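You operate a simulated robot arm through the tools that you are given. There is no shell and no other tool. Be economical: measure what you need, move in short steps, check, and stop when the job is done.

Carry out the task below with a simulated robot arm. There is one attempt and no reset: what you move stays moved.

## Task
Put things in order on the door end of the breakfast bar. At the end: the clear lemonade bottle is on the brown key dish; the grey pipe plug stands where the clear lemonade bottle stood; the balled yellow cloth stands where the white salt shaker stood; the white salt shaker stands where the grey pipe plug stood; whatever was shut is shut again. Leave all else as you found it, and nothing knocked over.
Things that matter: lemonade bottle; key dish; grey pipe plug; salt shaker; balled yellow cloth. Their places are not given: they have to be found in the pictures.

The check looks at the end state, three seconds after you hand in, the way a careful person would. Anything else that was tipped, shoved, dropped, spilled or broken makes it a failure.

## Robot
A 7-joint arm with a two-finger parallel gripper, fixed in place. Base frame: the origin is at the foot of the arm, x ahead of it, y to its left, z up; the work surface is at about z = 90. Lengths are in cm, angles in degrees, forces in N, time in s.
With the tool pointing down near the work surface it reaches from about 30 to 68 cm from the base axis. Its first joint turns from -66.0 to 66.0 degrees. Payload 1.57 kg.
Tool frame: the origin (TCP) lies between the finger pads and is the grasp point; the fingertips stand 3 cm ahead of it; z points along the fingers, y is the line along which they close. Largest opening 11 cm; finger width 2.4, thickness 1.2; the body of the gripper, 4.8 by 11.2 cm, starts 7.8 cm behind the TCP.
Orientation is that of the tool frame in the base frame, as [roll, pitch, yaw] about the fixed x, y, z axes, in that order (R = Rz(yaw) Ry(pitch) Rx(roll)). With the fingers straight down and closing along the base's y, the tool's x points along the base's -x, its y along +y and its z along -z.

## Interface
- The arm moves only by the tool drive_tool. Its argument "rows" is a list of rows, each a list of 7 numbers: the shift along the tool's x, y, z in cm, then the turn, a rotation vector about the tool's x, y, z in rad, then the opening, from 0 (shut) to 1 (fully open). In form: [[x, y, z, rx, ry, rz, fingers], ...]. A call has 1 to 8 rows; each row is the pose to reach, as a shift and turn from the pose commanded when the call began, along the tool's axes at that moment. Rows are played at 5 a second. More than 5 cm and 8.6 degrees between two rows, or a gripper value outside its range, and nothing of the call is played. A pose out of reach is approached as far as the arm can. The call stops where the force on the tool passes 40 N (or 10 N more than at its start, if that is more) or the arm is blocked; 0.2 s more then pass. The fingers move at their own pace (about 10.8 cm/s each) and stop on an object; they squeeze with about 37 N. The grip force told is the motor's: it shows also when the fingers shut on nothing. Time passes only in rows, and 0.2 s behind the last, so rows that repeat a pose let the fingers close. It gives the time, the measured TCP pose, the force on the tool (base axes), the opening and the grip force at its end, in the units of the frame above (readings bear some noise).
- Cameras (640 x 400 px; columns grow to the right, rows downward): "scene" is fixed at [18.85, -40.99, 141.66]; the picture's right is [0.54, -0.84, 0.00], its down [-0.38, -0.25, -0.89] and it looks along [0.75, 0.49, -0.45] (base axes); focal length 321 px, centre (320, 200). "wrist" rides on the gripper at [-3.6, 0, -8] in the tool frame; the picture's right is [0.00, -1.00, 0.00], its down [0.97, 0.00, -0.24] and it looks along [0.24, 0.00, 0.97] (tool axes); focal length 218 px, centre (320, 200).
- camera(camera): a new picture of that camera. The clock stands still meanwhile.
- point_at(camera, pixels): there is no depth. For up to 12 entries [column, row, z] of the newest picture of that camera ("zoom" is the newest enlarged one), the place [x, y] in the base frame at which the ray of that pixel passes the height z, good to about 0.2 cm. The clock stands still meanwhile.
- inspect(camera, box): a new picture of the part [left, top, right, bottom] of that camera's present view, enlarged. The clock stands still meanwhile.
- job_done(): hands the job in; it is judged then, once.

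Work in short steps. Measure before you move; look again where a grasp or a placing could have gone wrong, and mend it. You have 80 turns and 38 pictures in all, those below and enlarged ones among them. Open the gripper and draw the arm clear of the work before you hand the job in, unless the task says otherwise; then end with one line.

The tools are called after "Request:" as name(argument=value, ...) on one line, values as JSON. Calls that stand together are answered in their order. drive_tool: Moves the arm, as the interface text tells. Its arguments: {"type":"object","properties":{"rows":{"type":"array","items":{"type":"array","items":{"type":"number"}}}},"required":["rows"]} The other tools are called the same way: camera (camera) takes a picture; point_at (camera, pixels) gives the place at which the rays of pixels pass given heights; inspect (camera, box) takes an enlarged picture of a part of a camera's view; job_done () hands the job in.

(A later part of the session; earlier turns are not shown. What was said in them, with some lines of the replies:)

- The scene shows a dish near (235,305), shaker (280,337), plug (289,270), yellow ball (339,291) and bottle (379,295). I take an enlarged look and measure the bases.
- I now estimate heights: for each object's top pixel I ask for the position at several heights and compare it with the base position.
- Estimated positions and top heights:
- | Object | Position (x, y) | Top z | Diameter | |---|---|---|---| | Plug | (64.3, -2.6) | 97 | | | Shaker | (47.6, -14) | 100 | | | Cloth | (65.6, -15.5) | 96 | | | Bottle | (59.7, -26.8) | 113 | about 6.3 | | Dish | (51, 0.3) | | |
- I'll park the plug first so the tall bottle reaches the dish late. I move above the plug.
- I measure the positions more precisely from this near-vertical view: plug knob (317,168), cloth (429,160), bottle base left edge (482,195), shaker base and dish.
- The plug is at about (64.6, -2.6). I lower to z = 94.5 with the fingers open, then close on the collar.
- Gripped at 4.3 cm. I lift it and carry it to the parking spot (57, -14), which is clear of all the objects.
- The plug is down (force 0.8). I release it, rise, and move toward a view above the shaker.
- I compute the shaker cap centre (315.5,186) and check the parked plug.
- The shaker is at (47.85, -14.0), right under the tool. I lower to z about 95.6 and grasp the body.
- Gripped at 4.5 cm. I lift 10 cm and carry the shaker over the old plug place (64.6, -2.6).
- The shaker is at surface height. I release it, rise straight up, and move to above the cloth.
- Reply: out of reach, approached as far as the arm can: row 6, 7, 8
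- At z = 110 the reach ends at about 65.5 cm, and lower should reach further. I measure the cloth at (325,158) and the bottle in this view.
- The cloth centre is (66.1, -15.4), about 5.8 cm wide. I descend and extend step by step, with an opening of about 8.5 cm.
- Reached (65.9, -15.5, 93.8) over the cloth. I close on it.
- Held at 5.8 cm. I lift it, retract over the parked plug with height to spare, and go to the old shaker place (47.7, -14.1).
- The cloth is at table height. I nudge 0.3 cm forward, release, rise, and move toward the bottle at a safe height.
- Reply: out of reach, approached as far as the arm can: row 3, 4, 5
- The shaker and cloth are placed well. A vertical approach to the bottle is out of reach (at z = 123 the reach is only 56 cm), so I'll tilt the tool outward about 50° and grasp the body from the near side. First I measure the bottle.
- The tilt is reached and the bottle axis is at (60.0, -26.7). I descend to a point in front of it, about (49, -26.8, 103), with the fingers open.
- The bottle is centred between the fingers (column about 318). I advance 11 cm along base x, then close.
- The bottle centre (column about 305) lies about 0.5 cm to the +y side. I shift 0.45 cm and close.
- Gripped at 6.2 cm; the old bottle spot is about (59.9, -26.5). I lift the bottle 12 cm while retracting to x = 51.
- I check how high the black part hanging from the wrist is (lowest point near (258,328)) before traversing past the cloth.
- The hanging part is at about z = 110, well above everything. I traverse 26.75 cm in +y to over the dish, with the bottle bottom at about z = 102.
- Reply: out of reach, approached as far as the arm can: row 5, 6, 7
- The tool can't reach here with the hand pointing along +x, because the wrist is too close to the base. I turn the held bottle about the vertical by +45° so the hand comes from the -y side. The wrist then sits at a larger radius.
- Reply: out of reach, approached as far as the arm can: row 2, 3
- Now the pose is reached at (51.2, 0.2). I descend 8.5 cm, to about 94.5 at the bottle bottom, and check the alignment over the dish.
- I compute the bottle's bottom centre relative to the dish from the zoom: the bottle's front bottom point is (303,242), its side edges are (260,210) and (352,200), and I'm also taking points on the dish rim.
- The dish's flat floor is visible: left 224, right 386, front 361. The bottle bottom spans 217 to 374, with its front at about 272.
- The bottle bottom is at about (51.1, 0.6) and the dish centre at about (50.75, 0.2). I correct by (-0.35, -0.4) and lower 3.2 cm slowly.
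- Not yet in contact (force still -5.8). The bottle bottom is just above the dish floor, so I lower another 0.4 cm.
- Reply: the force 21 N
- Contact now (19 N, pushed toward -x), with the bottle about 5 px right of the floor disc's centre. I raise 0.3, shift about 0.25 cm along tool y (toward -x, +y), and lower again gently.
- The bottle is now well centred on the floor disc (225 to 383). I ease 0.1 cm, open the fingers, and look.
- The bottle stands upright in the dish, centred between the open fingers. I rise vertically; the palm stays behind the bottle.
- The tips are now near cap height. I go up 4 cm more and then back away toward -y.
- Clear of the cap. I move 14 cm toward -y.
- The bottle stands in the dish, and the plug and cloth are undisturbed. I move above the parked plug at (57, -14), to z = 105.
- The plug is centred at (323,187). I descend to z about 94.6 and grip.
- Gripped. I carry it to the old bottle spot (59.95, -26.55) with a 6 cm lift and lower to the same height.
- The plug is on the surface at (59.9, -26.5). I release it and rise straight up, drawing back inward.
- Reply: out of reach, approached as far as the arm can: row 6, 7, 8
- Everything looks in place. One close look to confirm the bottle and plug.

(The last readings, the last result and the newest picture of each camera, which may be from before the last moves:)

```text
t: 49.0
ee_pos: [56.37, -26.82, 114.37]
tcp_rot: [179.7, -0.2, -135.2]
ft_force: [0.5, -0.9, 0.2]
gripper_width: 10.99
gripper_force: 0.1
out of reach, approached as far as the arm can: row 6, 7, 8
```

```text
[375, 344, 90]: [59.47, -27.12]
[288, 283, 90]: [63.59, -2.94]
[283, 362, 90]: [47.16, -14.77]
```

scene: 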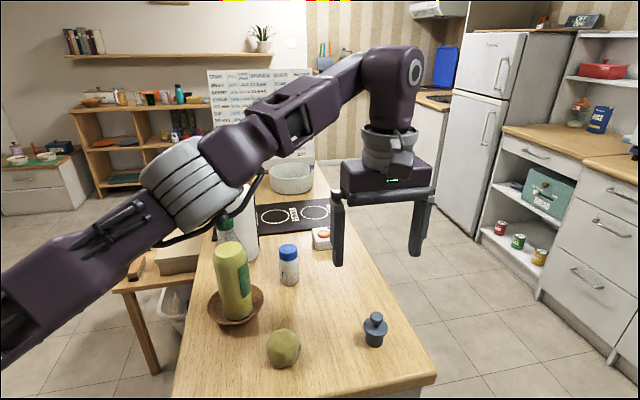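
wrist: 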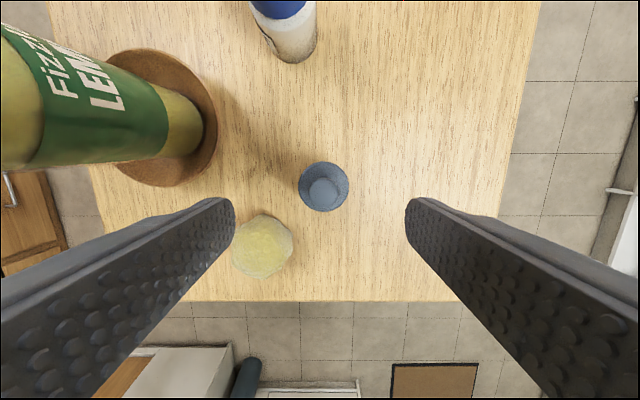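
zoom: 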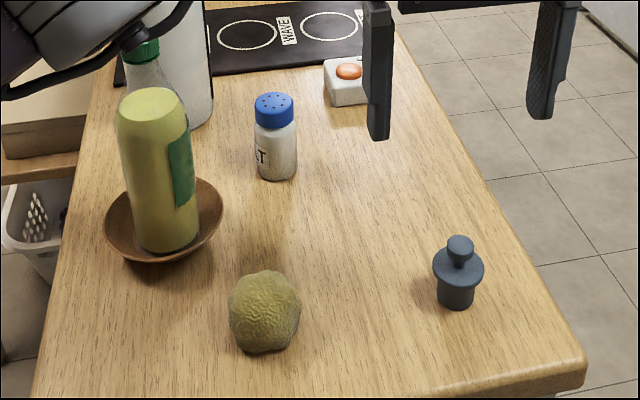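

The bottle is upright in the dish; the plug, shaker and cloth stand on their target spots; and the arm is clear with the gripper open. I hand the job in.

Request:
job_done()

```text
The job is handed in.
```

The job is handed in: the lemonade bottle stands on the key dish, and the pipe plug, salt shaker and yellow cloth are each on their target spots. Nothing was knocked over, and nothing that was shut had to be opened.
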